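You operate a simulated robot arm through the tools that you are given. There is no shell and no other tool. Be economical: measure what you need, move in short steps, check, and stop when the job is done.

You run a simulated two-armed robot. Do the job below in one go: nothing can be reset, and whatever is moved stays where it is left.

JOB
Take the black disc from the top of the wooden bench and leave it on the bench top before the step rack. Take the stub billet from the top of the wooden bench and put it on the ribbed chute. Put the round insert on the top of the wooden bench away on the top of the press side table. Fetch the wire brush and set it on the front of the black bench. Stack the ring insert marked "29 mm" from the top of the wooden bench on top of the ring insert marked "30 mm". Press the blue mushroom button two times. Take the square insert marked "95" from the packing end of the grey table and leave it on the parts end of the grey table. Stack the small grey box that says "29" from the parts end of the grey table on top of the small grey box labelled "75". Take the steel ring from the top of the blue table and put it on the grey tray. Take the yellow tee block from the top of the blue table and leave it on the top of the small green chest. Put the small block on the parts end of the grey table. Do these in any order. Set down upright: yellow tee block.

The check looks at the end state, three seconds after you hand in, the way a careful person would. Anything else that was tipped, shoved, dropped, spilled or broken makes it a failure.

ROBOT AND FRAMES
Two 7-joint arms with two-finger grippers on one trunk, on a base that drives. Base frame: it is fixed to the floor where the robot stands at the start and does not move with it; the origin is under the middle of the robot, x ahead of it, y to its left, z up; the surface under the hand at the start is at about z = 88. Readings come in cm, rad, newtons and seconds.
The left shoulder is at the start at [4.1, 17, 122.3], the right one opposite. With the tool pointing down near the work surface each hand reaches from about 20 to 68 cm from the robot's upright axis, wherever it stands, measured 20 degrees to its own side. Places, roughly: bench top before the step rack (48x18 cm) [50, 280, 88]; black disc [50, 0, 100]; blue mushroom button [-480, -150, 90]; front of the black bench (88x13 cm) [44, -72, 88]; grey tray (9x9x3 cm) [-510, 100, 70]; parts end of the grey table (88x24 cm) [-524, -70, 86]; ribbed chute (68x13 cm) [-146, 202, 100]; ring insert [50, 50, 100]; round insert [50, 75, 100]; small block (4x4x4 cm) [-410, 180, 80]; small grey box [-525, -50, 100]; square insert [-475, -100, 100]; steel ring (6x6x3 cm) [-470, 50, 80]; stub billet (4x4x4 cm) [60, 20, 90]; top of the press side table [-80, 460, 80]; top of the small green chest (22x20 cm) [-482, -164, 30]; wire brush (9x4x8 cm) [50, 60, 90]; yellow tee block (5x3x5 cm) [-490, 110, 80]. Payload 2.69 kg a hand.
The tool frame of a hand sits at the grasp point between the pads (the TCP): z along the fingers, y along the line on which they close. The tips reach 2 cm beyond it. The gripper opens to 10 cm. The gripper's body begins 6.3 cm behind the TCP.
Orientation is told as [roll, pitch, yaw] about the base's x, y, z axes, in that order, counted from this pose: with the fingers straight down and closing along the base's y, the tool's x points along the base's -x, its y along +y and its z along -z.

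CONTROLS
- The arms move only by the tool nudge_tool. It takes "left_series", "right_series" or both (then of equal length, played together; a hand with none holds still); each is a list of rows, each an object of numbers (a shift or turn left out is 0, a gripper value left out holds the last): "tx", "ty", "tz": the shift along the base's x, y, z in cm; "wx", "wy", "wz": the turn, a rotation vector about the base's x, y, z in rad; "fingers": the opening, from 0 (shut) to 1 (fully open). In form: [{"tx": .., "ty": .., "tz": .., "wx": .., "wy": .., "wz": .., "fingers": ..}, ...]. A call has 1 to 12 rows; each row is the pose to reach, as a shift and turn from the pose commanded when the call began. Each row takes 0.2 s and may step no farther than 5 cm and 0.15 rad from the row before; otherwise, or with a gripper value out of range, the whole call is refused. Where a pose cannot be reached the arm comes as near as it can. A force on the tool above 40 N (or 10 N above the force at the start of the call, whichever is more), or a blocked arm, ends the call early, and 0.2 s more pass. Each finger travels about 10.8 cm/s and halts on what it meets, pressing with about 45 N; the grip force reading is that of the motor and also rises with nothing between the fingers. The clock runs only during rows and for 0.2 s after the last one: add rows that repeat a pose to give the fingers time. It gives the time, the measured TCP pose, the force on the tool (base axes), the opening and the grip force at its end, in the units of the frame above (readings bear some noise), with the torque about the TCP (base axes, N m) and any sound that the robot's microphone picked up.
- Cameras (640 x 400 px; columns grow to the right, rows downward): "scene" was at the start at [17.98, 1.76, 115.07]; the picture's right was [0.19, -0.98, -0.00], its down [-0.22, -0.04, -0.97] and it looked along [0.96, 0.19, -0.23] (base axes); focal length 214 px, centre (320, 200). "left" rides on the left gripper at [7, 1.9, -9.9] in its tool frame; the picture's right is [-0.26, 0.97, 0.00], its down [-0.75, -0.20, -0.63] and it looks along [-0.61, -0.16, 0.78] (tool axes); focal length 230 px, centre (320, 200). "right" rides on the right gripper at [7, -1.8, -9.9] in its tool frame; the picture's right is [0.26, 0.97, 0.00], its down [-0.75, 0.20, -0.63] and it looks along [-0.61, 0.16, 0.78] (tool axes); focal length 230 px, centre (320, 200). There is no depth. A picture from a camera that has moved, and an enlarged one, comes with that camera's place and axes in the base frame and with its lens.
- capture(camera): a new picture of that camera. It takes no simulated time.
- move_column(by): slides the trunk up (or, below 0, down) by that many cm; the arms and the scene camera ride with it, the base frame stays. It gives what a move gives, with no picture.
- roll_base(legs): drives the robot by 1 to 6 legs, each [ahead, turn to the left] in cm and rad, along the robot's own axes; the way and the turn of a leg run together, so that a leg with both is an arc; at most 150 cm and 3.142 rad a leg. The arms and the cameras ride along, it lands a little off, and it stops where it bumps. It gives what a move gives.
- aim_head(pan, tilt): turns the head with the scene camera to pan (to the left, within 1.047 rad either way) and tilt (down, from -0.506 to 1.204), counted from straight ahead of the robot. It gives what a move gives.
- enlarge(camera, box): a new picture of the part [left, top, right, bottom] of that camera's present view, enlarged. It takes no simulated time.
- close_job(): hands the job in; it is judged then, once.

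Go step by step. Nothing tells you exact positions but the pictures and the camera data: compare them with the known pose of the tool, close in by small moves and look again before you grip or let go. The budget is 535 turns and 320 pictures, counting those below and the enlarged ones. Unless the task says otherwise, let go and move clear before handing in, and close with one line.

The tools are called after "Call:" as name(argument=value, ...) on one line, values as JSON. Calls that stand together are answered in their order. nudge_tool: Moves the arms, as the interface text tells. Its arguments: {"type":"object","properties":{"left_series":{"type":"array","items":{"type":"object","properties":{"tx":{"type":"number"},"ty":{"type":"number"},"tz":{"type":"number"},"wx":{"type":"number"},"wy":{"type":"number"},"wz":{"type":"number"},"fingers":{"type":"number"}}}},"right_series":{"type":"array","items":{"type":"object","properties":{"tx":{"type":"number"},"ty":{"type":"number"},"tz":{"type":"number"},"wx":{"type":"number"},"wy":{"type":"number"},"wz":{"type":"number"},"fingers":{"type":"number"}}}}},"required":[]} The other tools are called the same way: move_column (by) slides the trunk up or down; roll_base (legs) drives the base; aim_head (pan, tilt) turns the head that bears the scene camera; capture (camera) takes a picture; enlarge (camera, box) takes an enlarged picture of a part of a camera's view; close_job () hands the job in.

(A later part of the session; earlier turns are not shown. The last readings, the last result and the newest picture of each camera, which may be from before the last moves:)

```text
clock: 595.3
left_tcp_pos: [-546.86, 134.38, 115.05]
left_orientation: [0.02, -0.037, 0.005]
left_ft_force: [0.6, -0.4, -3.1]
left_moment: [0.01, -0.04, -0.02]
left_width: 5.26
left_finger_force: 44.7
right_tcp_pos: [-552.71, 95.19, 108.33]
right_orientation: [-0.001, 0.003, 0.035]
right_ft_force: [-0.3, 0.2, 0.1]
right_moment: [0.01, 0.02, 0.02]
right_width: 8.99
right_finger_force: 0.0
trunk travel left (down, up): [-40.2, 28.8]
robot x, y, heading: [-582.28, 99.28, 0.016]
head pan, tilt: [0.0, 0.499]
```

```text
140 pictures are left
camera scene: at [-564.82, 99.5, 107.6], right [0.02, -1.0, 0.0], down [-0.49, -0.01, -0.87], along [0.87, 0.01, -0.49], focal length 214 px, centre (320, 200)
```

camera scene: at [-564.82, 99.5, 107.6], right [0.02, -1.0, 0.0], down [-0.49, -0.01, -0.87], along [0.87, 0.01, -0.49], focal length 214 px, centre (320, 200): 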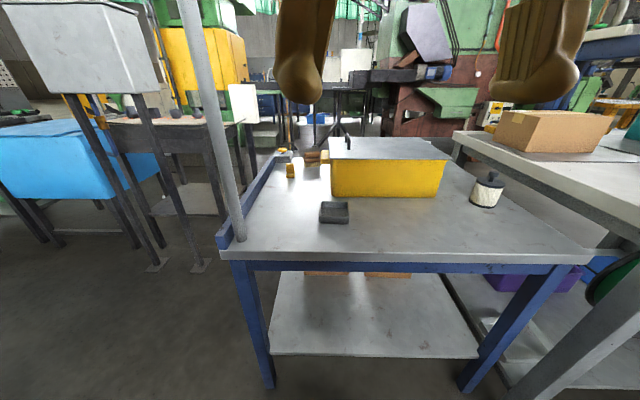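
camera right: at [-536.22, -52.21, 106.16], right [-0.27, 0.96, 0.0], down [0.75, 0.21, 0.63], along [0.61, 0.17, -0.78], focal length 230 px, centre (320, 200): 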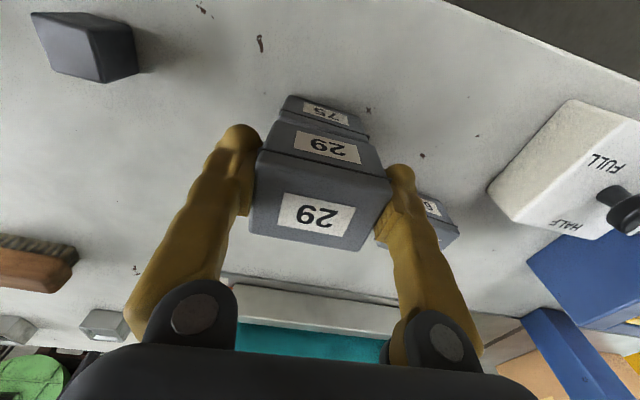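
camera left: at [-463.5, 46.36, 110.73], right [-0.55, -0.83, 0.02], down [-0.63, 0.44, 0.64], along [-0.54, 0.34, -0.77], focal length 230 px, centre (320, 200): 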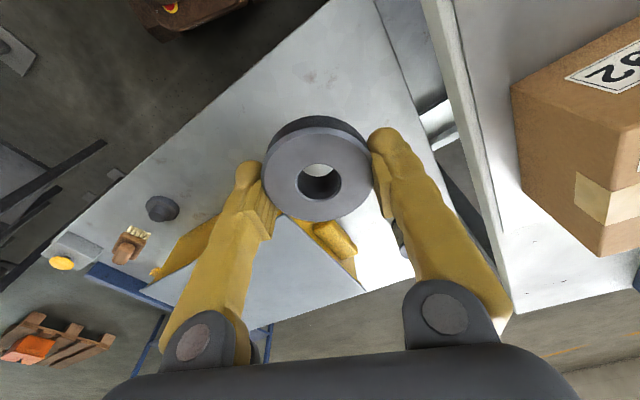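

Call:
roll_base(legs=[[0, -0.5], [13, 0]])

Call:
aim_head(pan=0.45, tilt=0.6)

Call:
capture(camera="scene")

Call:
capture(camera="left")

```text
clock: 596.0
left_tcp_pos: [-552.84, 133.36, 112.44]
left_orientation: [0.017, 0.061, -0.007]
left_ft_force: [-1.6, -0.1, -3.2]
left_moment: [0.02, -0.11, 0.01]
left_width: 5.27
left_finger_force: 45.4
right_tcp_pos: [-558.42, 93.97, 109.63]
right_orientation: [-0.005, -0.053, 0.023]
right_ft_force: [-0.2, -1.1, -0.2]
right_moment: [0.04, -0.07, 0.03]
right_width: 9.01
right_finger_force: 0.1
trunk travel left (down, up): [-40.2, 28.8]
robot x, y, heading: [-582.53, 99.2, 0.002]
head pan, tilt: [0.0, 0.499]
stopped in leg 1: the robot was blocked; the commanded pose is now the measured one
```

```text
clock: 596.9
left_tcp_pos: [-552.46, 133.48, 112.49]
left_orientation: [0.016, 0.06, -0.007]
left_ft_force: [0.4, -0.4, -4.8]
left_moment: [0.0, -0.02, -0.03]
left_width: 5.25
left_finger_force: 44.9
right_tcp_pos: [-557.98, 94.19, 109.48]
right_orientation: [-0.006, -0.049, 0.023]
right_ft_force: [-1.1, 0.0, -0.1]
right_moment: [-0.01, -0.02, -0.02]
right_width: 9.0
right_finger_force: 0.1
trunk travel left (down, up): [-40.2, 28.8]
robot x, y, heading: [-582.53, 98.98, 0.003]
head pan, tilt: [0.45, 0.6]
```

```text
139 pictures are left
camera scene: at [-566.01, 103.13, 106.72], right [0.44, -0.9, -0.01], down [-0.52, -0.25, -0.82], along [0.73, 0.36, -0.58], focal length 214 px, centre (320, 200)
```

scene: 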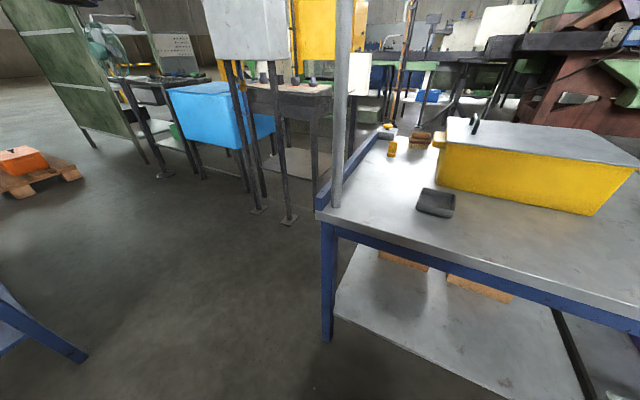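

```text
138 pictures are left
camera left: at [-558.64, 135.25, 122.84], right [0.26, 0.96, 0.0], down [0.79, -0.22, 0.58], along [0.56, -0.15, -0.81], focal length 230 px, centre (320, 200)
```

left: 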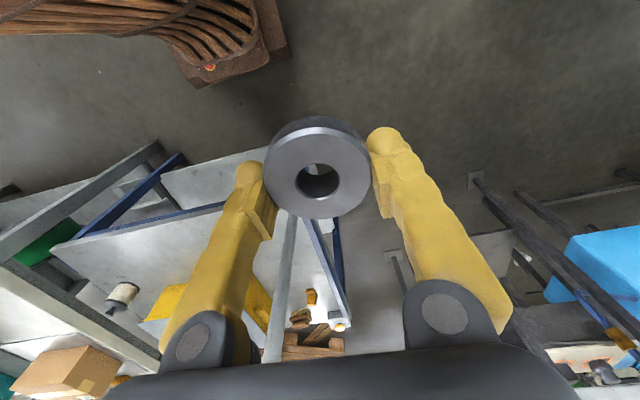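

Call:
nudge_tool(left_series=[{"tx": 0.5, "ty": -0.5}, {"tx": 2.5, "ty": -3, "tz": 1, "wy": -0.03}, {"tx": 5, "ty": -6, "tz": 2, "wy": -0.06}, {"tx": 8, "ty": -9, "tz": 2, "wy": -0.06}], right_series=[{"tx": 0.5, "ty": -0.5}, {"tx": 3, "ty": -3, "tz": -1, "wy": 0.03}, {"tx": 6, "ty": -6, "tz": -2, "wy": 0.05}, {"tx": 9, "ty": -9, "tz": -2, "wy": 0.05}])

Call:
roll_base(legs=[[0, -0.5], [13, 0]])

Call:
capture(camera="left")

```text
clock: 597.9
left_tcp_pos: [-544.08, 124.6, 116.15]
left_orientation: [0.019, -0.062, -0.008]
left_ft_force: [-0.6, -0.3, -4.2]
left_moment: [0.04, -0.01, -0.06]
left_width: 5.24
left_finger_force: 45.4
right_tcp_pos: [-548.81, 85.03, 107.41]
right_orientation: [-0.006, 0.002, 0.022]
right_ft_force: [0.0, -0.1, 0.2]
right_moment: [-0.01, 0.04, 0.01]
right_width: 9.01
right_finger_force: 0.0
trunk travel left (down, up): [-40.2, 28.8]
robot x, y, heading: [-582.45, 99.16, 0.003]
head pan, tilt: [0.45, 0.6]
```

```text
clock: 600.7
left_tcp_pos: [-525.33, 96.75, 116.06]
left_orientation: [0.018, -0.059, -0.51]
left_ft_force: [-1.0, -0.6, -3.4]
left_moment: [0.04, -0.01, 0.02]
left_width: 5.26
left_finger_force: 44.7
right_tcp_pos: [-548.33, 64.55, 107.46]
right_orientation: [-0.003, 0.0, -0.482]
right_ft_force: [-0.9, -0.6, 0.9]
right_moment: [-0.01, -0.02, 0.01]
right_width: 9.0
right_finger_force: 0.1
trunk travel left (down, up): [-40.2, 28.8]
robot x, y, heading: [-571.27, 92.99, -0.494]
head pan, tilt: [0.45, 0.6]
```

```text
137 pictures are left
camera left: at [-530.9, 101.86, 125.62], right [0.69, 0.72, 0.03], down [0.52, -0.53, 0.67], along [0.5, -0.45, -0.74], focal length 230 px, centre (320, 200)
```

left: 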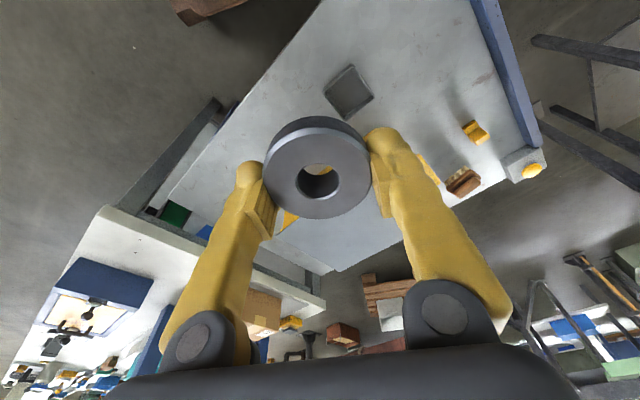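

Call:
enlarge(camera="left", box=[290, 40, 410, 140])

Call:
enlarge(camera="scene", box=[240, 120, 480, 270])

```text
4.00 times, centred on (350, 90) of left
camera zoom: at [-530.9, 101.86, 125.62], right [0.69, 0.72, 0.03], down [0.52, -0.53, 0.67], along [0.5, -0.45, -0.74], focal length 920 px, centre (200, 640)
```

zoom: 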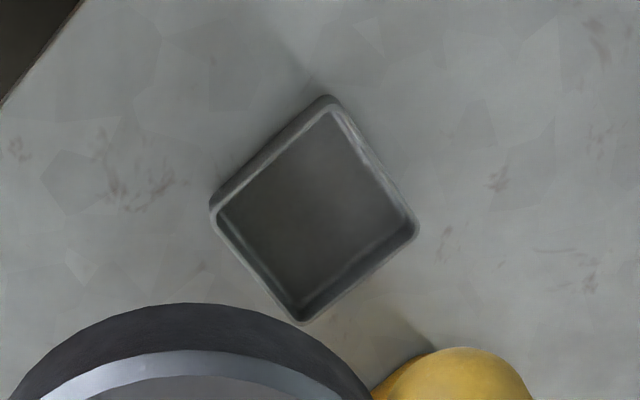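

```text
2.67 times, centred on (360, 195) of scene
camera zoom: at [-554.82, 88.29, 106.72], right [-0.05, -1.0, -0.01], down [-0.58, 0.03, -0.82], along [0.82, -0.03, -0.58], focal length 572 px, centre (213, 213)
```

zoom: 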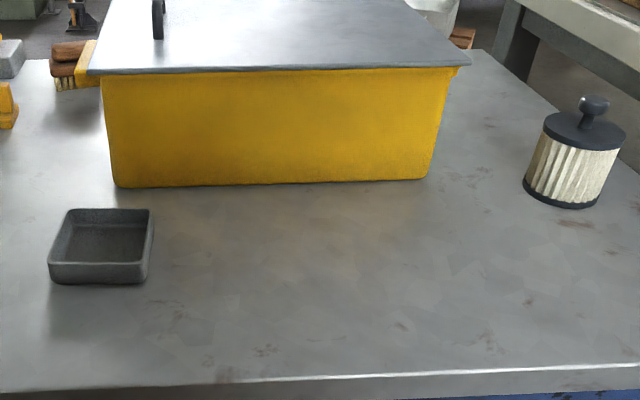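

Call:
nudge_tool(left_series=[{"tx": 1, "tz": -1, "wz": -0.07}, {"tx": 4, "tz": -4, "wz": -0.14, "wy": 0.02, "wx": 0.01}, {"tx": 7, "ty": -0.1, "tz": -7, "wz": -0.21, "wy": 0.04, "wx": 0.02}, {"tx": 10, "ty": -0.2, "tz": -10, "wz": -0.275, "wy": 0.05, "wx": 0.02}, {"tx": 10.6, "ty": -0.3, "tz": -14, "wz": -0.275, "wy": 0.05, "wx": 0.02}, {"tx": 10.6, "ty": -0.3, "tz": -18, "wz": -0.275, "wy": 0.05, "wx": 0.02}, {"tx": 10.6, "ty": -0.3, "tz": -22, "wz": -0.275, "wy": 0.05, "wx": 0.02}, {"tx": 10.6, "ty": -0.3, "tz": -22, "wz": -0.275, "wy": 0.05, "wx": 0.02}])

Call:
capture(camera="left")

Call:
enlarge(camera="scene", box=[180, 120, 420, 270])

```text
clock: 602.5
left_tcp_pos: [-516.51, 97.52, 94.49]
left_orientation: [0.003, -0.024, -0.783]
left_ft_force: [-1.1, 0.6, -3.8]
left_moment: [-0.03, -0.01, -0.01]
left_width: 5.25
left_finger_force: 44.8
right_tcp_pos: [-549.91, 65.23, 108.02]
right_orientation: [-0.007, -0.016, -0.483]
right_ft_force: [-0.8, 0.0, -1.0]
right_moment: [0.02, 0.0, 0.0]
right_width: 9.0
right_finger_force: 0.1
trunk travel left (down, up): [-40.2, 28.8]
robot x, y, heading: [-571.14, 92.6, -0.501]
head pan, tilt: [0.45, 0.6]
```

```text
134 pictures are left
camera left: at [-520.04, 103.78, 104.32], right [0.86, 0.5, 0.01], down [0.38, -0.66, 0.65], along [0.33, -0.56, -0.76], focal length 230 px, centre (320, 200)
```

left: 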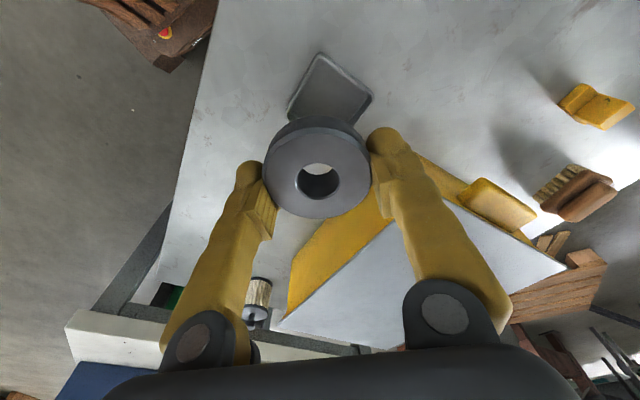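

```text
2.67 times, centred on (300, 195) of scene
camera zoom: at [-554.81, 88.34, 106.72], right [-0.05, -1.0, -0.01], down [-0.58, 0.03, -0.82], along [0.82, -0.03, -0.58], focal length 572 px, centre (373, 213)
```

zoom: 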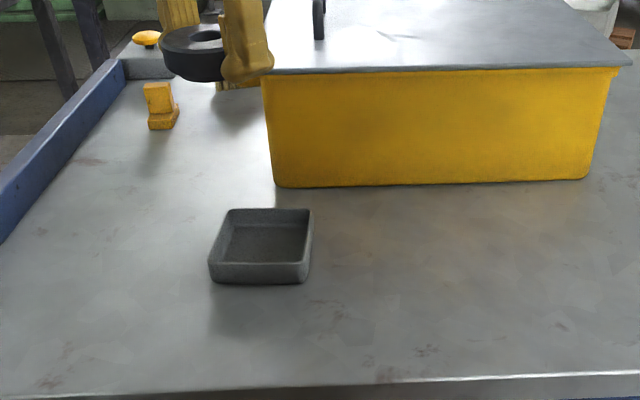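

Call:
nudge_tool(left_series=[{"tx": 0.8, "ty": -0.5, "tz": -1}, {"tx": 1.7, "ty": -1, "tz": -4, "wx": -0.018, "wy": 0.018}, {"tx": 1.7, "ty": -1, "tz": -8, "wx": -0.018, "wy": 0.018}, {"tx": 1.7, "ty": -1, "tz": -11.5, "wx": -0.018, "wy": 0.018}, {"tx": 1.7, "ty": -1, "tz": -11.5, "wx": -0.018, "wy": 0.018}])

Call:
capture(camera="left")

Call:
enlarge(camera="scene", box=[210, 150, 370, 250])

```text
clock: 603.7
left_tcp_pos: [-514.61, 96.33, 82.92]
left_orientation: [-0.02, -0.024, -0.782]
left_ft_force: [-0.4, 0.1, -3.6]
left_moment: [0.0, -0.03, -0.01]
left_width: 5.27
left_finger_force: 45.2
right_tcp_pos: [-549.93, 65.22, 107.99]
right_orientation: [-0.006, -0.014, -0.481]
right_ft_force: [0.8, -1.0, 0.1]
right_moment: [-0.02, 0.0, -0.01]
right_width: 9.01
right_finger_force: 0.1
trunk travel left (down, up): [-40.2, 28.8]
robot x, y, heading: [-571.52, 93.17, -0.499]
head pan, tilt: [0.45, 0.6]
```

```text
132 pictures are left
camera left: at [-518.05, 102.78, 92.72], right [0.86, 0.5, -0.01], down [0.39, -0.65, 0.65], along [0.32, -0.57, -0.76], focal length 230 px, centre (320, 200)
```

left: 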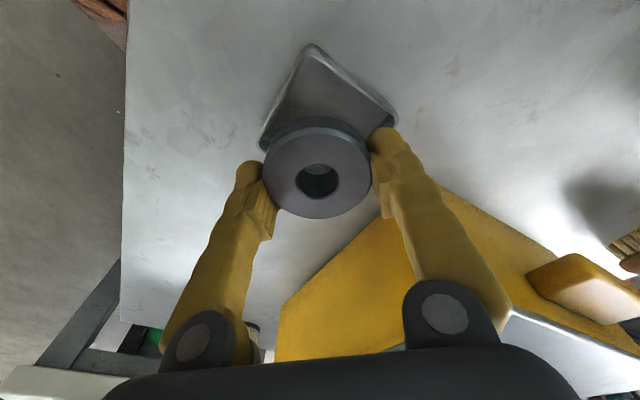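

```text
4.00 times, centred on (290, 200) of scene
camera zoom: at [-554.81, 88.34, 106.72], right [-0.05, -1.0, -0.01], down [-0.58, 0.03, -0.82], along [0.82, -0.03, -0.58], focal length 858 px, centre (440, 200)
```

zoom: 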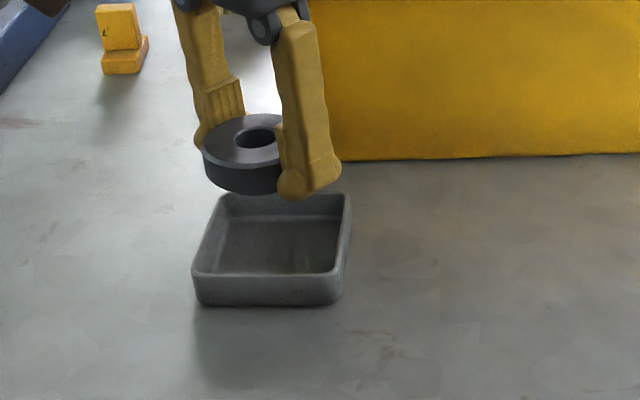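

Call:
nudge_tool(left_series=[{"ty": 0.1, "tz": -1, "wx": 0.01, "wy": 0.01}, {"ty": 0.1, "tz": -3, "wx": 0.02, "wy": 0.02}, {"ty": 0.1, "tz": -4.6, "wx": 0.02, "wy": 0.02}, {"ty": 0.1, "tz": -4.6, "wx": 0.02, "wy": 0.02}])

Call:
enlarge(camera="scene", box=[210, 150, 370, 250])

Call:
capture(camera="left")

```text
clock: 604.7
left_tcp_pos: [-514.65, 96.4, 78.4]
left_orientation: [-0.022, 0.005, -0.782]
left_ft_force: [0.2, 0.3, -3.3]
left_moment: [0.0, -0.01, 0.01]
left_width: 5.29
left_finger_force: 45.2
right_tcp_pos: [-549.9, 65.21, 108.01]
right_orientation: [-0.006, -0.017, -0.481]
right_ft_force: [1.1, 0.3, 1.0]
right_moment: [-0.01, 0.03, 0.01]
right_width: 9.0
right_finger_force: 0.0
trunk travel left (down, up): [-40.2, 28.8]
robot x, y, heading: [-571.29, 93.48, -0.5]
head pan, tilt: [0.45, 0.6]
```

```text
4.00 times, centred on (290, 200) of scene
camera zoom: at [-554.77, 88.33, 106.71], right [-0.05, -1.0, -0.01], down [-0.58, 0.03, -0.82], along [0.82, -0.03, -0.58], focal length 858 px, centre (440, 200)
```

zoom: 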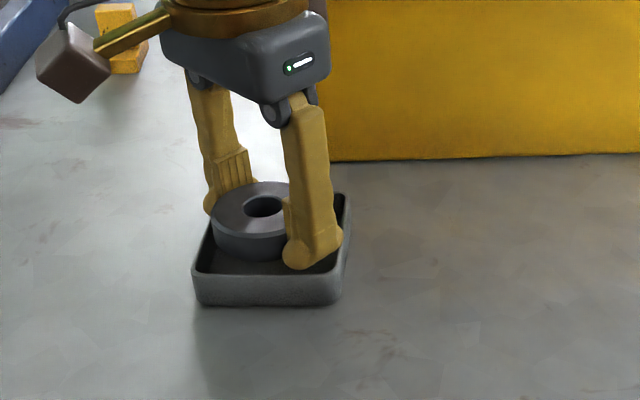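

```text
129 pictures are left
camera left: at [-517.86, 102.77, 88.41], right [0.86, 0.5, -0.02], down [0.4, -0.66, 0.63], along [0.3, -0.55, -0.78], focal length 230 px, centre (320, 200)
```

left: 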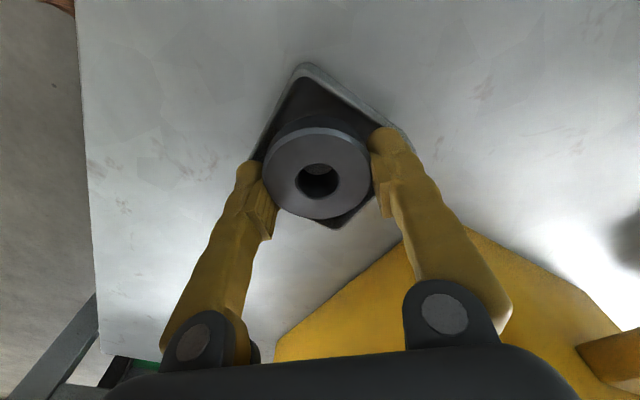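

Call:
nudge_tool(left_series=[{"tz": -0.4}, {"tz": -0.7}, {"tz": -0.7}])

```text
clock: 605.5
left_tcp_pos: [-514.79, 96.44, 77.58]
left_orientation: [-0.021, 0.002, -0.782]
left_ft_force: [-0.8, 0.6, -3.9]
left_moment: [-0.01, 0.0, -0.01]
left_width: 5.24
left_finger_force: 45.0
right_tcp_pos: [-549.87, 65.2, 107.93]
right_orientation: [-0.005, -0.015, -0.481]
right_ft_force: [-0.2, -0.3, -0.1]
right_moment: [0.01, 0.0, 0.01]
right_width: 9.0
right_finger_force: 0.1
trunk travel left (down, up): [-40.2, 28.8]
robot x, y, heading: [-571.4, 92.76, -0.496]
head pan, tilt: [0.45, 0.6]
```

Call:
nudge_tool(left_series=[{"fingers": 0.6}, {"fingers": 0.6}, {"tz": 1, "fingers": 0.6}, {"tz": 3, "fingers": 0.6}, {"tz": 6, "fingers": 0.6}, {"tz": 10, "fingers": 0.6}, {"tz": 14, "fingers": 0.6}, {"tz": 18, "fingers": 0.6}])

Call:
enlarge(camera="scene", box=[210, 150, 370, 250])

```text
clock: 607.3
left_tcp_pos: [-514.68, 96.47, 95.99]
left_orientation: [-0.021, 0.006, -0.782]
left_ft_force: [1.0, 0.8, 0.9]
left_moment: [0.02, -0.03, 0.0]
left_width: 6.0
left_finger_force: 0.1
right_tcp_pos: [-550.0, 65.22, 107.93]
right_orientation: [-0.006, -0.018, -0.482]
right_ft_force: [-0.6, 0.5, -0.5]
right_moment: [0.02, -0.01, -0.03]
right_width: 8.98
right_finger_force: 0.1
trunk travel left (down, up): [-40.2, 28.8]
robot x, y, heading: [-571.33, 93.43, -0.5]
head pan, tilt: [0.45, 0.6]
```

```text
4.00 times, centred on (290, 200) of scene
camera zoom: at [-554.85, 88.34, 106.73], right [-0.05, -1.0, -0.01], down [-0.58, 0.03, -0.82], along [0.82, -0.03, -0.58], focal length 858 px, centre (440, 200)
```

zoom: 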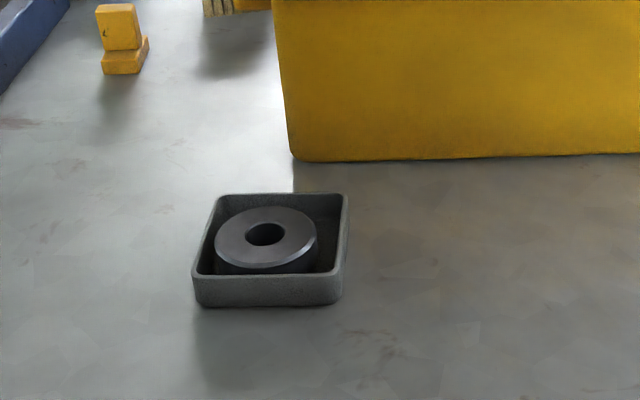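

Call:
nudge_tool(left_series=[{"tx": -1, "tz": 1}, {"tx": -4, "tz": 4, "wz": 0.1}, {"tx": -7, "ty": 1, "tz": 7, "wz": 0.2}, {"tx": -10, "ty": 2, "tz": 10, "wz": 0.28}, {"tx": -13, "ty": 2, "tz": 13, "wz": 0.28}], right_series=[{"tx": 1}, {"tx": 3, "ty": -1}, {"tx": 5, "ty": -2}, {"tx": 6, "ty": -3}, {"tx": 6, "ty": -3}])

Call:
roll_base(legs=[[-14, 0], [0, -1.07], [115, 0], [110, 0], [110, 0]])

```text
clock: 608.5
left_tcp_pos: [-527.71, 98.45, 109.02]
left_orientation: [-0.022, 0.002, -0.502]
left_ft_force: [-0.8, -0.4, -0.2]
left_moment: [0.01, 0.03, -0.01]
left_width: 6.01
left_finger_force: 0.1
right_tcp_pos: [-544.07, 62.38, 108.1]
right_orientation: [-0.005, -0.017, -0.481]
right_ft_force: [0.6, 0.0, -0.5]
right_moment: [-0.04, -0.02, 0.01]
right_width: 9.0
right_finger_force: 0.1
trunk travel left (down, up): [-40.2, 28.8]
robot x, y, heading: [-570.98, 92.82, -0.495]
head pan, tilt: [0.45, 0.6]
```

```text
clock: 628.5
left_tcp_pos: [-555.32, -271.34, 108.88]
left_orientation: [-0.02, 0.004, -1.575]
left_ft_force: [0.2, 0.7, 0.2]
left_moment: [0.02, 0.01, 0.0]
left_width: 5.99
left_finger_force: 0.0
right_tcp_pos: [-594.94, -274.44, 108.19]
right_orientation: [-0.007, -0.017, -1.552]
right_ft_force: [0.2, -0.1, -0.2]
right_moment: [0.04, -0.02, 0.01]
right_width: 9.01
right_finger_force: 0.0
trunk travel left (down, up): [-40.2, 28.8]
robot x, y, heading: [-580.94, -235.53, -1.566]
head pan, tilt: [0.45, 0.6]
```

Call:
roll_base(legs=[[0, 1.566], [90, 0], [90, 0], [0, 1.571], [82, 0], [0, 1.571]])

Call:
aim_head(pan=0.0, tilt=0.5)

Call:
capture(camera="scene")

```text
clock: 629.4
left_tcp_pos: [-554.32, -263.67, 106.05]
left_orientation: [0.008, 0.12, -1.546]
left_ft_force: [0.3, 0.8, -0.1]
left_moment: [-0.05, 0.02, 0.0]
left_width: 5.99
left_finger_force: 0.2
right_tcp_pos: [-594.24, -269.3, 109.77]
right_orientation: [-0.009, -0.069, -1.528]
right_ft_force: [0.6, -0.6, 0.5]
right_moment: [-0.05, 0.02, 0.0]
right_width: 8.99
right_finger_force: 0.0
trunk travel left (down, up): [-40.2, 28.8]
robot x, y, heading: [-580.97, -235.61, -1.544]
head pan, tilt: [0.45, 0.6]
stopped in leg 1: the robot was blocked; the commanded pose is now the measured one
```

```text
clock: 630.3
left_tcp_pos: [-554.38, -263.95, 106.2]
left_orientation: [0.007, 0.119, -1.545]
left_ft_force: [-0.4, -0.2, -0.7]
left_moment: [-0.01, 0.0, -0.04]
left_width: 6.0
left_finger_force: 0.0
right_tcp_pos: [-594.29, -269.6, 109.69]
right_orientation: [-0.009, -0.064, -1.528]
right_ft_force: [-0.6, 0.7, 0.0]
right_moment: [-0.06, 0.04, 0.03]
right_width: 8.99
right_finger_force: 0.1
trunk travel left (down, up): [-40.2, 28.8]
robot x, y, heading: [-581.18, -235.41, -1.551]
head pan, tilt: [0.0, 0.499]
```

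```text
127 pictures are left
camera scene: at [-580.81, -253.66, 107.61], right [-1.0, -0.02, 0.0], down [-0.01, 0.49, -0.87], along [0.02, -0.87, -0.49], focal length 214 px, centre (320, 200)
```

scene: 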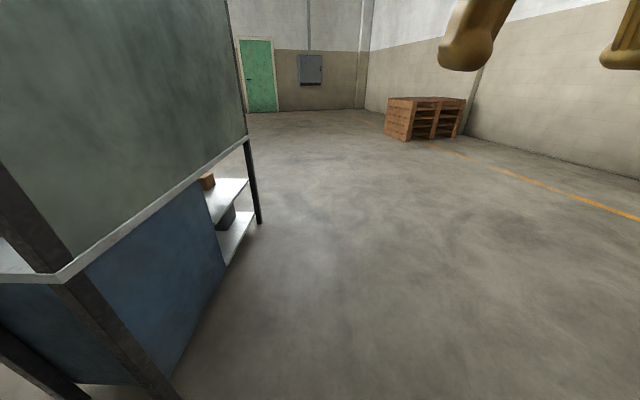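

Call:
roll_base(legs=[[-14, 0]])

Call:
nudge_tool(left_series=[{"tz": 0.5}, {"tx": -1, "tz": 2, "wx": -0.04}, {"tx": -3, "tz": 3, "wx": -0.08}, {"tx": -5, "tz": 4, "wx": -0.11}], right_series=[{"ty": -0.5}, {"ty": -3, "wx": 0.03}, {"ty": -5, "wx": 0.06}, {"ty": -6, "wx": 0.06}])

```text
clock: 631.6
left_tcp_pos: [-554.79, -250.36, 106.24]
left_orientation: [0.007, 0.118, -1.542]
left_ft_force: [0.6, -0.5, -0.4]
left_moment: [0.01, 0.0, -0.05]
left_width: 6.0
left_finger_force: 0.0
right_tcp_pos: [-594.57, -255.82, 109.6]
right_orientation: [-0.01, -0.064, -1.529]
right_ft_force: [-0.8, 0.2, -0.2]
right_moment: [-0.02, -0.02, 0.05]
right_width: 8.99
right_finger_force: 0.1
trunk travel left (down, up): [-40.2, 28.8]
robot x, y, heading: [-581.41, -221.55, -1.55]
head pan, tilt: [0.0, 0.499]
```

```text
clock: 632.6
left_tcp_pos: [-557.53, -252.15, 106.56]
left_orientation: [0.002, 0.016, -1.543]
left_ft_force: [-0.5, -0.2, 0.0]
left_moment: [-0.01, -0.04, -0.02]
left_width: 5.99
left_finger_force: 0.0
left hand out of reach, approached as far as the arm can: row 1, 2, 3, 4
right_tcp_pos: [-594.74, -259.96, 110.28]
right_orientation: [-0.008, -0.023, -1.528]
right_ft_force: [-0.4, 1.0, 0.5]
right_moment: [0.03, -0.02, 0.02]
right_width: 8.99
right_finger_force: 0.0
trunk travel left (down, up): [-40.2, 28.8]
robot x, y, heading: [-581.13, -221.7, -1.545]
head pan, tilt: [0.0, 0.499]
```

Call:
roll_base(legs=[[0, 1.545], [90, 0], [90, 0], [0, 1.571], [70, 0], [0, 1.571]])

```text
clock: 656.8
left_tcp_pos: [-434.03, -172.76, 106.77]
left_orientation: [0.003, 0.011, -3.138]
left_ft_force: [-0.3, 0.3, 1.1]
left_moment: [-0.01, 0.02, -0.01]
left_width: 5.99
left_finger_force: 0.1
right_tcp_pos: [-440.99, -135.54, 110.3]
right_orientation: [-0.008, -0.023, -3.124]
right_ft_force: [-0.4, 0.2, -0.4]
right_moment: [0.01, 0.0, 0.02]
right_width: 9.0
right_finger_force: 0.2
trunk travel left (down, up): [-40.2, 28.8]
robot x, y, heading: [-403.0, -149.09, 3.142]
head pan, tilt: [0.0, 0.499]
```

Call:
capture(camera="scene")

```text
126 pictures are left
camera scene: at [-421.21, -149.14, 107.61], right [0.0, 1.0, 0.0], down [0.49, 0.0, -0.87], along [-0.87, 0.0, -0.49], focal length 214 px, centre (320, 200)
```

scene: 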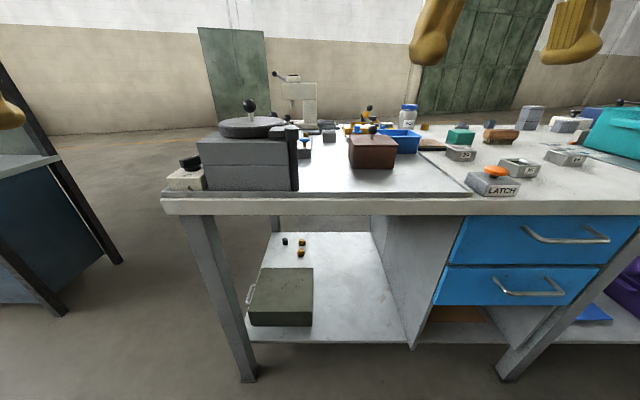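

Call:
enlarge(camera="scene", box=[160, 90, 400, 240])

Call:
enlarge(camera="scene", box=[380, 90, 640, 220])

```text
2.67 times, centred on (280, 165) of scene
camera zoom: at [-421.21, -149.14, 107.61], right [0.0, 1.0, 0.0], down [0.49, 0.0, -0.87], along [-0.87, 0.0, -0.49], focal length 572 px, centre (427, 293)
```

zoom: 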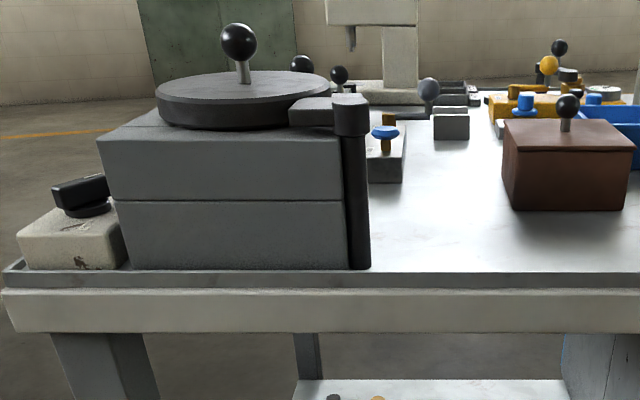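

```text
2.46 times, centred on (510, 155) of scene
camera zoom: at [-421.21, -149.14, 107.61], right [0.0, 1.0, 0.0], down [0.49, 0.0, -0.87], along [-0.87, 0.0, -0.49], focal length 528 px, centre (-148, 311)
```

zoom: 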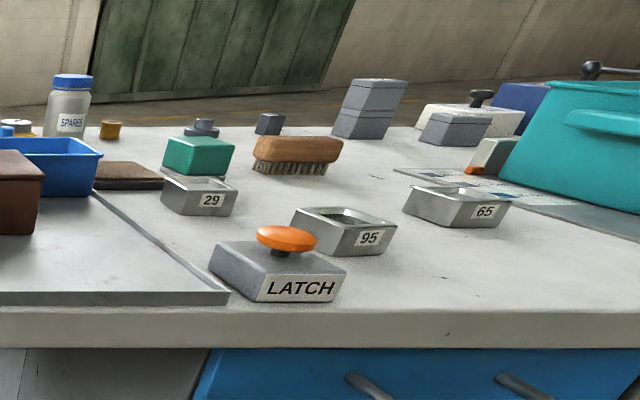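

Call:
enlarge(camera="scene", box=[275, 120, 355, 170])

Call:
capture(camera="right")

Call:
capture(camera="left")

```text
8.00 times, centred on (315, 145) of scene
camera zoom: at [-421.21, -149.14, 107.61], right [0.0, 1.0, 0.0], down [0.49, 0.0, -0.87], along [-0.87, 0.0, -0.49], focal length 1716 px, centre (360, 640)
```

zoom: 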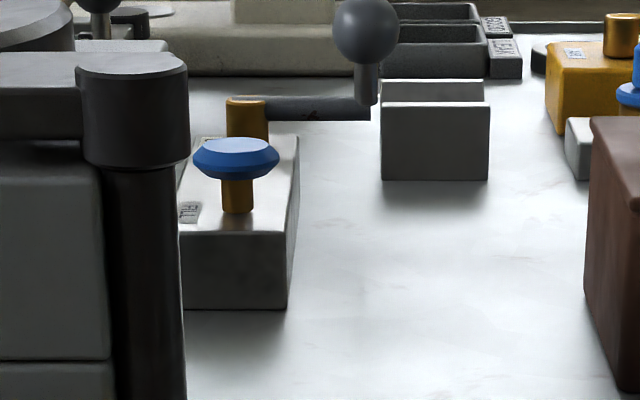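

```text
122 pictures are left
camera right: at [-433.86, -133.68, 119.97], right [0.28, -0.96, -0.01], down [-0.73, -0.22, 0.64], along [-0.62, -0.17, -0.76], focal length 230 px, centre (320, 200)
```

right: 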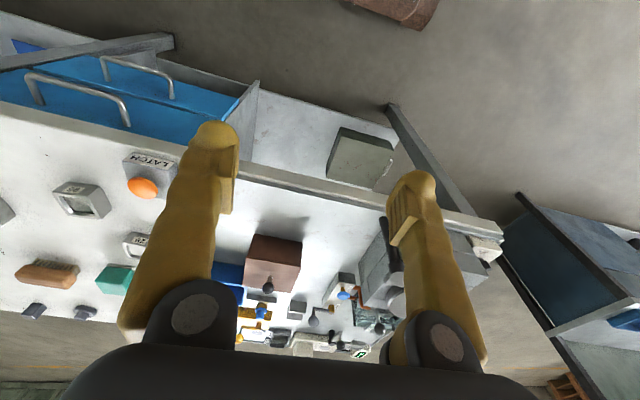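

```text
121 pictures are left
camera left: at [-427.01, -174.57, 116.8], right [-0.25, -0.97, 0.0], down [-0.76, 0.2, 0.62], along [-0.6, 0.16, -0.78], focal length 230 px, centre (320, 200)
```

left: 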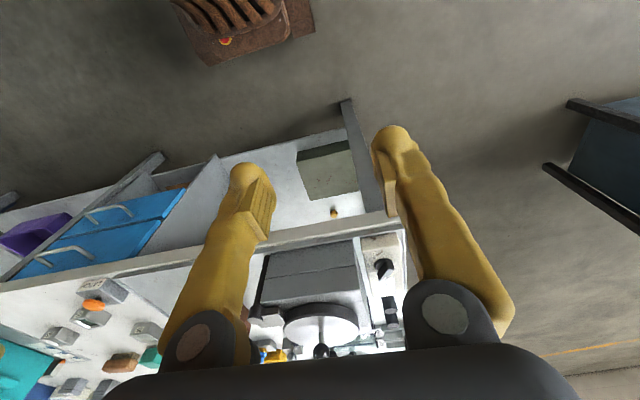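

Call:
nudge_tool(left_series=[{"tz": 0.5, "fingers": 0.6}, {"tz": 3}, {"tz": 6}, {"tz": 9}, {"tz": 12}, {"tz": 12}], right_series=[{"tz": 0.5, "fingers": 0}, {"tz": 3}, {"tz": 6, "wy": -0.02}, {"tz": 9, "wy": -0.02}, {"tz": 9, "wy": -0.02}, {"tz": 9, "wy": -0.02}])

Call:
roll_base(legs=[[24, 0], [0, 0.2]])

Call:
capture(camera="right")

```text
clock: 658.2
left_tcp_pos: [-437.91, -176.09, 116.5]
left_orientation: [0.003, 0.019, -3.139]
left_ft_force: [-0.7, -0.9, 0.0]
left_moment: [0.02, 0.0, 0.0]
left_width: 6.01
left_finger_force: 0.1
left hand out of reach, approached as far as the arm can: row 1, 2, 3, 4, 5, 6
right_tcp_pos: [-439.26, -135.41, 119.7]
right_orientation: [-0.009, -0.02, -3.123]
right_ft_force: [0.0, -0.3, -0.3]
right_moment: [-0.01, 0.06, 0.0]
right_width: 0.01
right_finger_force: 29.5
trunk travel left (down, up): [-40.2, 28.8]
robot x, y, heading: [-402.94, -149.19, 3.138]
head pan, tilt: [0.0, 0.499]
```

```text
clock: 660.8
left_tcp_pos: [-455.85, -182.5, 116.49]
left_orientation: [0.002, 0.018, -2.939]
left_ft_force: [1.0, -0.8, -0.3]
left_moment: [0.04, -0.01, 0.02]
left_width: 6.03
left_finger_force: 0.0
right_tcp_pos: [-465.22, -142.89, 119.82]
right_orientation: [-0.009, -0.019, -2.923]
right_ft_force: [0.7, -0.4, 0.2]
right_moment: [0.05, 0.02, -0.03]
right_width: 0.0
right_finger_force: 29.5
trunk travel left (down, up): [-40.2, 28.8]
robot x, y, heading: [-427.39, -148.91, -2.939]
head pan, tilt: [0.0, 0.499]
```

```text
120 pictures are left
camera right: at [-458.65, -139.8, 129.54], right [0.46, -0.89, -0.01], down [-0.68, -0.36, 0.64], along [-0.57, -0.29, -0.77], focal length 230 px, centre (320, 200)
```

right: 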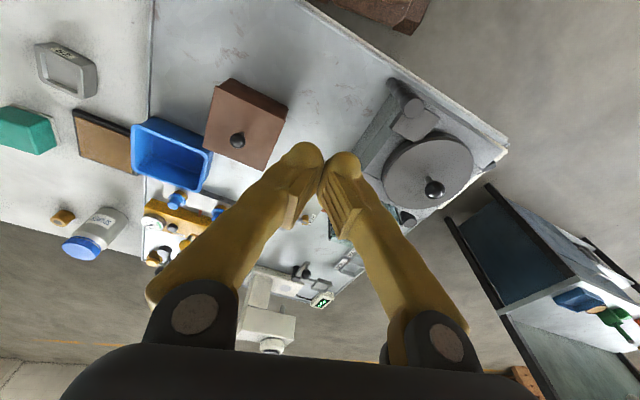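

Call:
nudge_tool(right_series=[{"tx": -1, "ty": -0.5}, {"tx": -5, "ty": -3, "wy": -0.02}, {"tx": -9, "ty": -5.5, "wy": -0.02}, {"tx": -13, "ty": -8, "tz": -1, "wy": -0.02}, {"tx": -16.5, "ty": -10, "tz": -3, "wy": -0.02}, {"tx": -18.2, "ty": -10.7, "tz": -6, "wy": -0.02}, {"tx": -18.2, "ty": -10.7, "tz": -10, "wy": -0.02}, {"tx": -18.2, "ty": -10.7, "tz": -13, "wy": -0.02}, {"tx": -18.2, "ty": -10.7, "tz": -13, "wy": -0.02}])

Call:
capture(camera="scene")

Call:
capture(camera="right")

```text
clock: 662.8
left_tcp_pos: [-454.05, -182.06, 115.09]
left_orientation: [0.001, 0.065, -2.936]
left_ft_force: [-0.2, 0.6, -1.1]
left_moment: [-0.02, 0.0, 0.0]
left_width: 6.01
left_finger_force: 0.2
right_tcp_pos: [-481.67, -153.08, 107.24]
right_orientation: [-0.004, -0.015, -2.924]
right_ft_force: [0.0, -0.6, -0.1]
right_moment: [0.01, 0.0, 0.0]
right_width: 0.0
right_finger_force: 29.9
trunk travel left (down, up): [-40.2, 28.8]
robot x, y, heading: [-426.93, -149.08, -2.945]
head pan, tilt: [0.0, 0.499]
```

```text
119 pictures are left
camera scene: at [-444.88, -152.64, 107.61], right [-0.2, 0.98, 0.0], down [0.48, 0.1, -0.87], along [-0.85, -0.17, -0.49], focal length 214 px, centre (320, 200)
```

scene: 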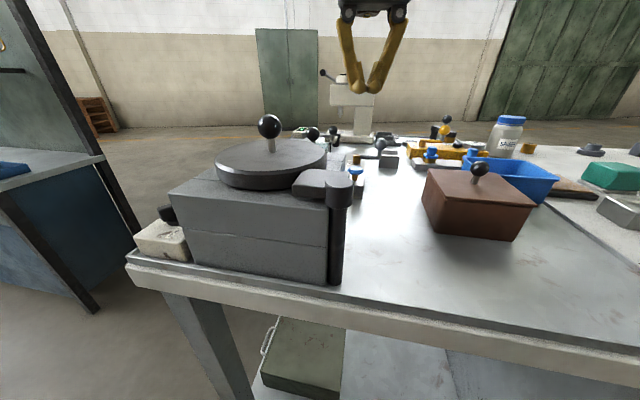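

```text
118 pictures are left
camera right: at [-475.13, -150.01, 117.03], right [0.46, -0.89, -0.01], down [-0.68, -0.36, 0.64], along [-0.57, -0.29, -0.77], focal length 230 px, centre (320, 200)
```

right: 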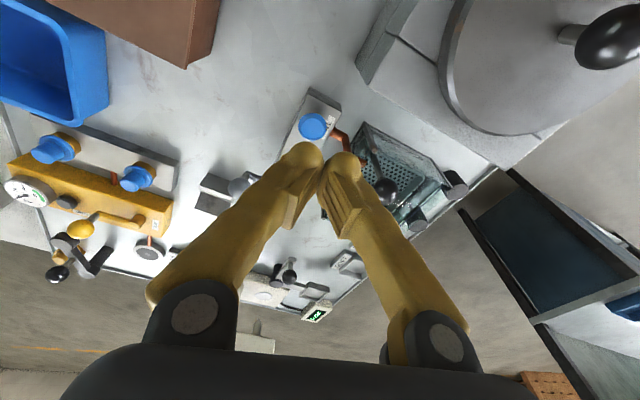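

Call:
nudge_tool(right_series=[{"tx": -1, "ty": -0.3, "tz": -1}, {"tx": -2.6, "ty": -0.6, "tz": -4}, {"tx": -2.6, "ty": -0.6, "tz": -8}, {"tx": -2.6, "ty": -0.6, "tz": -10.5}, {"tx": -2.6, "ty": -0.6, "tz": -10.5}])

Call:
enlarge(camera="right", box=[240, 80, 400, 180])

Call:
enlarge(camera="scene", box=[280, 90, 440, 190])

```text
clock: 664.0
left_tcp_pos: [-453.99, -182.09, 115.05]
left_orientation: [0.0, 0.067, -2.937]
left_ft_force: [0.1, -1.0, 0.1]
left_moment: [0.0, -0.01, 0.01]
left_width: 6.01
left_finger_force: 0.0
right_tcp_pos: [-484.42, -153.86, 96.89]
right_orientation: [-0.002, -0.015, -2.924]
right_ft_force: [0.0, -0.3, 1.0]
right_moment: [0.02, -0.01, 0.01]
right_width: 0.0
right_finger_force: 29.7
trunk travel left (down, up): [-40.2, 28.8]
robot x, y, heading: [-427.22, -148.62, -2.941]
head pan, tilt: [0.0, 0.499]
```

```text
4.00 times, centred on (320, 130) of right
camera zoom: at [-477.76, -150.72, 106.63], right [0.46, -0.89, -0.01], down [-0.68, -0.36, 0.64], along [-0.57, -0.29, -0.77], focal length 920 px, centre (320, 480)
```

zoom: 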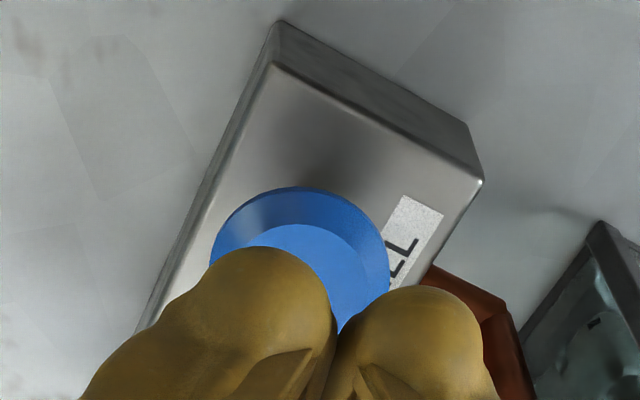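

```text
4.00 times, centred on (360, 140) of scene
camera zoom: at [-444.88, -152.64, 107.61], right [-0.2, 0.98, 0.0], down [0.48, 0.1, -0.87], along [-0.85, -0.17, -0.49], focal length 858 px, centre (160, 440)
```

zoom: 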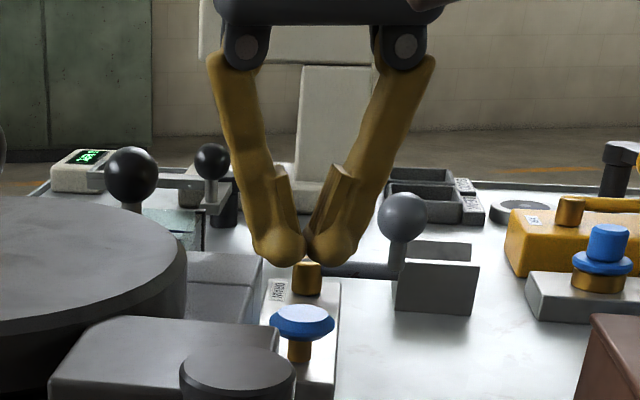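

Call:
nudge_tool(right_series=[{"tz": -1}, {"tz": -2}, {"tz": -2.6}, {"tz": -3.0}, {"tz": -3.0}])

```text
clock: 665.2
left_tcp_pos: [-453.97, -182.09, 115.18]
left_orientation: [0.0, 0.066, -2.937]
left_ft_force: [-0.5, -0.2, -0.9]
left_moment: [0.02, 0.02, 0.02]
left_width: 6.0
left_finger_force: 0.1
right_tcp_pos: [-484.33, -153.87, 93.79]
right_orientation: [-0.004, -0.016, -2.923]
right_ft_force: [0.8, -0.1, 1.7]
right_moment: [-0.04, -0.02, -0.04]
right_width: 0.62
right_finger_force: 29.9
trunk travel left (down, up): [-40.2, 28.8]
robot x, y, heading: [-427.15, -149.09, -2.938]
head pan, tilt: [0.0, 0.499]
```

Call:
enlarge(camera="right", box=[240, 80, 400, 180])

Call:
enlarge(camera="scene", box=[300, 120, 400, 182])

```text
4.00 times, centred on (320, 130) of right
camera zoom: at [-477.75, -150.71, 103.58], right [0.46, -0.89, -0.01], down [-0.68, -0.36, 0.64], along [-0.57, -0.29, -0.77], focal length 920 px, centre (320, 480)
```

zoom: 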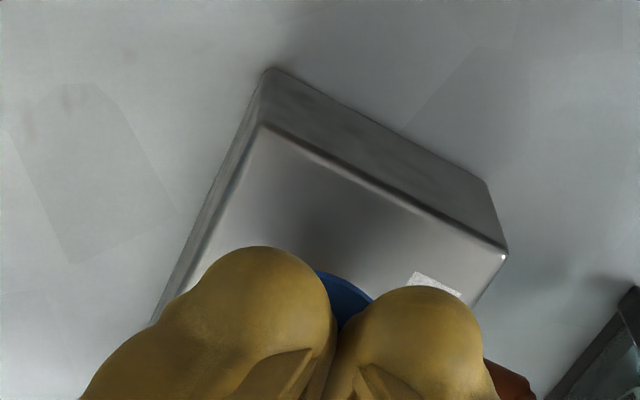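

```text
6.40 times, centred on (350, 151) of scene
camera zoom: at [-444.89, -152.64, 107.61], right [-0.2, 0.98, 0.0], down [0.48, 0.1, -0.87], along [-0.85, -0.17, -0.49], focal length 1373 px, centre (128, 514)
```

zoom: 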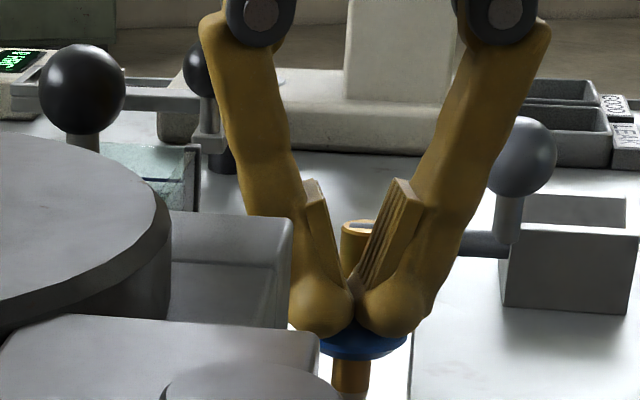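

Call:
nudge_tool(right_series=[{"tz": -0.3}, {"tz": -0.6}, {"tz": -0.6}])

```text
clock: 666.0
left_tcp_pos: [-453.95, -182.13, 115.2]
left_orientation: [0.0, 0.064, -2.936]
left_ft_force: [-0.2, 0.7, -0.4]
left_moment: [0.03, 0.02, -0.02]
left_width: 6.0
left_finger_force: 0.1
right_tcp_pos: [-484.35, -153.93, 93.26]
right_orientation: [-0.002, -0.014, -2.922]
right_ft_force: [0.0, 0.0, 8.9]
right_moment: [0.02, -0.07, 0.04]
right_width: 0.59
right_finger_force: 29.6
trunk travel left (down, up): [-40.2, 28.8]
robot x, y, heading: [-427.31, -149.13, -2.935]
head pan, tilt: [0.0, 0.499]
heard: click
```

Call:
nudge_tool(right_series=[{"tz": 0.7}, {"tz": 2}, {"tz": 3}, {"tz": 3}])

```text
clock: 667.0
left_tcp_pos: [-454.04, -182.19, 115.15]
left_orientation: [0.0, 0.067, -2.937]
left_ft_force: [-0.4, -0.7, -0.1]
left_moment: [0.03, -0.01, 0.0]
left_width: 5.98
left_finger_force: 0.1
right_tcp_pos: [-484.31, -153.76, 96.19]
right_orientation: [-0.004, -0.015, -2.923]
right_ft_force: [-0.1, 0.3, -0.6]
right_moment: [-0.04, -0.02, -0.04]
right_width: 0.0
right_finger_force: 29.2
trunk travel left (down, up): [-40.2, 28.8]
robot x, y, heading: [-427.61, -149.42, -2.944]
head pan, tilt: [0.0, 0.499]
```

Call:
nudge_tool(right_series=[{"tz": -1}, {"tz": -2}, {"tz": -2.5}, {"tz": -2.8}, {"tz": -3.0}, {"tz": -3.0}])

```text
clock: 668.4
left_tcp_pos: [-453.96, -182.05, 115.17]
left_orientation: [0.001, 0.066, -2.937]
left_ft_force: [0.5, 0.3, -0.3]
left_moment: [0.01, 0.0, -0.01]
left_width: 6.01
left_finger_force: 0.0
right_tcp_pos: [-484.37, -153.9, 93.21]
right_orientation: [-0.004, -0.014, -2.922]
right_ft_force: [-1.1, 0.6, 10.1]
right_moment: [0.05, -0.03, 0.04]
right_width: 0.6
right_finger_force: 29.9
trunk travel left (down, up): [-40.2, 28.8]
robot x, y, heading: [-426.88, -149.17, -2.943]
head pan, tilt: [0.0, 0.499]
heard: click
```

Call:
nudge_tool(right_series=[{"tz": 1}, {"tz": 4}, {"tz": 8}, {"tz": 12}, {"tz": 16}, {"tz": 20, "tx": 1}, {"tz": 23, "tx": 4, "ty": 2}, {"tz": 25, "tx": 8, "ty": 4}, {"tz": 25, "tx": 12, "ty": 7}, {"tz": 25, "tx": 16, "ty": 10}])

Call:
roll_base(legs=[[0, -0.2], [-24, 0], [0, -1.57], [54, 0]])

```text
clock: 670.6
left_tcp_pos: [-454.03, -182.09, 115.07]
left_orientation: [0.0, 0.066, -2.937]
left_ft_force: [1.1, 0.4, 0.3]
left_moment: [-0.04, 0.0, 0.01]
left_width: 6.01
left_finger_force: 0.1
right_tcp_pos: [-468.22, -143.61, 118.23]
right_orientation: [-0.005, -0.016, -2.923]
right_ft_force: [-0.4, 0.6, -0.1]
right_moment: [-0.02, -0.03, 0.04]
right_width: 0.01
right_finger_force: 29.5
trunk travel left (down, up): [-40.2, 28.8]
robot x, y, heading: [-427.35, -148.88, -2.938]
head pan, tilt: [0.0, 0.499]
```

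```text
clock: 679.7
left_tcp_pos: [-432.38, -61.95, 116.12]
left_orientation: [-0.008, 0.038, 1.59]
left_ft_force: [-0.1, 0.0, -0.3]
left_moment: [-0.02, -0.03, 0.0]
left_width: 6.01
left_finger_force: 0.1
right_tcp_pos: [-391.46, -55.6, 118.15]
right_orientation: [-0.004, -0.014, 1.604]
right_ft_force: [-0.4, 1.5, -0.1]
right_moment: [0.0, -0.01, -0.01]
right_width: 0.0
right_finger_force: 29.5
trunk travel left (down, up): [-40.2, 28.8]
robot x, y, heading: [-404.09, -95.19, 1.584]
head pan, tilt: [0.0, 0.499]
```

Call:
roll_base(legs=[[0, 1.557], [22, 0]])

Call:
capture(camera="scene")

```text
clock: 685.2
left_tcp_pos: [-459.18, -122.68, 115.77]
left_orientation: [-0.02, 0.06, 3.132]
left_ft_force: [-0.2, -0.4, 0.4]
left_moment: [0.01, 0.0, 0.01]
left_width: 6.02
left_finger_force: 0.0
right_tcp_pos: [-463.65, -81.31, 118.76]
right_orientation: [-0.006, -0.029, -3.135]
right_ft_force: [-0.9, 0.1, -0.4]
right_moment: [0.03, -0.03, 0.02]
right_width: 0.0
right_finger_force: 29.6
trunk travel left (down, up): [-40.2, 28.8]
robot x, y, heading: [-426.4, -94.73, 3.127]
head pan, tilt: [0.0, 0.499]
```

```text
113 pictures are left
camera scene: at [-444.46, -94.68, 107.59], right [0.02, 1.0, 0.0], down [0.49, -0.01, -0.87], along [-0.87, 0.01, -0.49], focal length 214 px, centre (320, 200)
```

scene: 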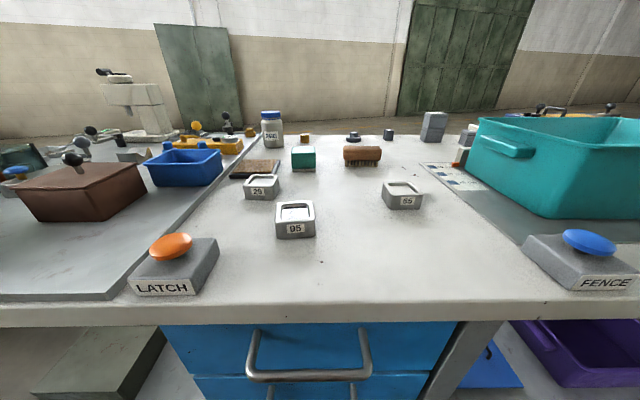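

Call:
nudge_tool(right_series=[{"tx": -0.7, "ty": -1, "fingers": 0.9}, {"tx": -3, "ty": -5, "tz": -1, "wy": -0.03}, {"tx": -5, "ty": -9, "tz": -3, "wy": -0.03}, {"tx": -7, "ty": -13, "tz": -5, "wy": -0.03}, {"tx": -9, "ty": -16.9, "tz": -7, "wy": -0.03}, {"tx": -9, "ty": -16.9, "tz": -11, "wy": -0.03}, {"tx": -9, "ty": -16.9, "tz": -15, "wy": -0.03}, {"tx": -9, "ty": -16.9, "tz": -17, "wy": -0.03}, {"tx": -9, "ty": -16.9, "tz": -17, "wy": -0.03}])

Call:
capture(camera="right")

```text
clock: 687.2
left_tcp_pos: [-457.21, -122.75, 114.5]
left_orientation: [-0.025, 0.105, 3.132]
left_ft_force: [0.0, -0.1, -0.2]
left_moment: [0.04, -0.02, 0.0]
left_width: 5.97
left_finger_force: 0.0
right_tcp_pos: [-470.73, -98.2, 102.33]
right_orientation: [-0.008, -0.017, -3.136]
right_ft_force: [-0.2, 0.3, -0.1]
right_moment: [-0.01, 0.04, 0.0]
right_width: 8.98
right_finger_force: 0.1
trunk travel left (down, up): [-40.2, 28.8]
robot x, y, heading: [-426.0, -95.22, 3.124]
head pan, tilt: [0.0, 0.499]
```

```text
112 pictures are left
camera right: at [-463.59, -96.53, 112.09], right [0.26, -0.96, -0.01], down [-0.74, -0.21, 0.64], along [-0.62, -0.16, -0.77], focal length 230 px, centre (320, 200)
```

right: 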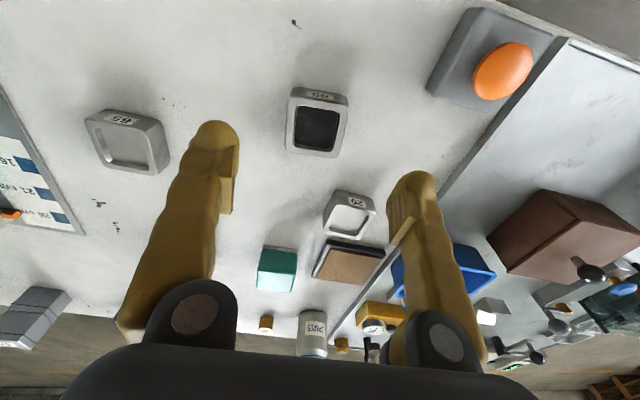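

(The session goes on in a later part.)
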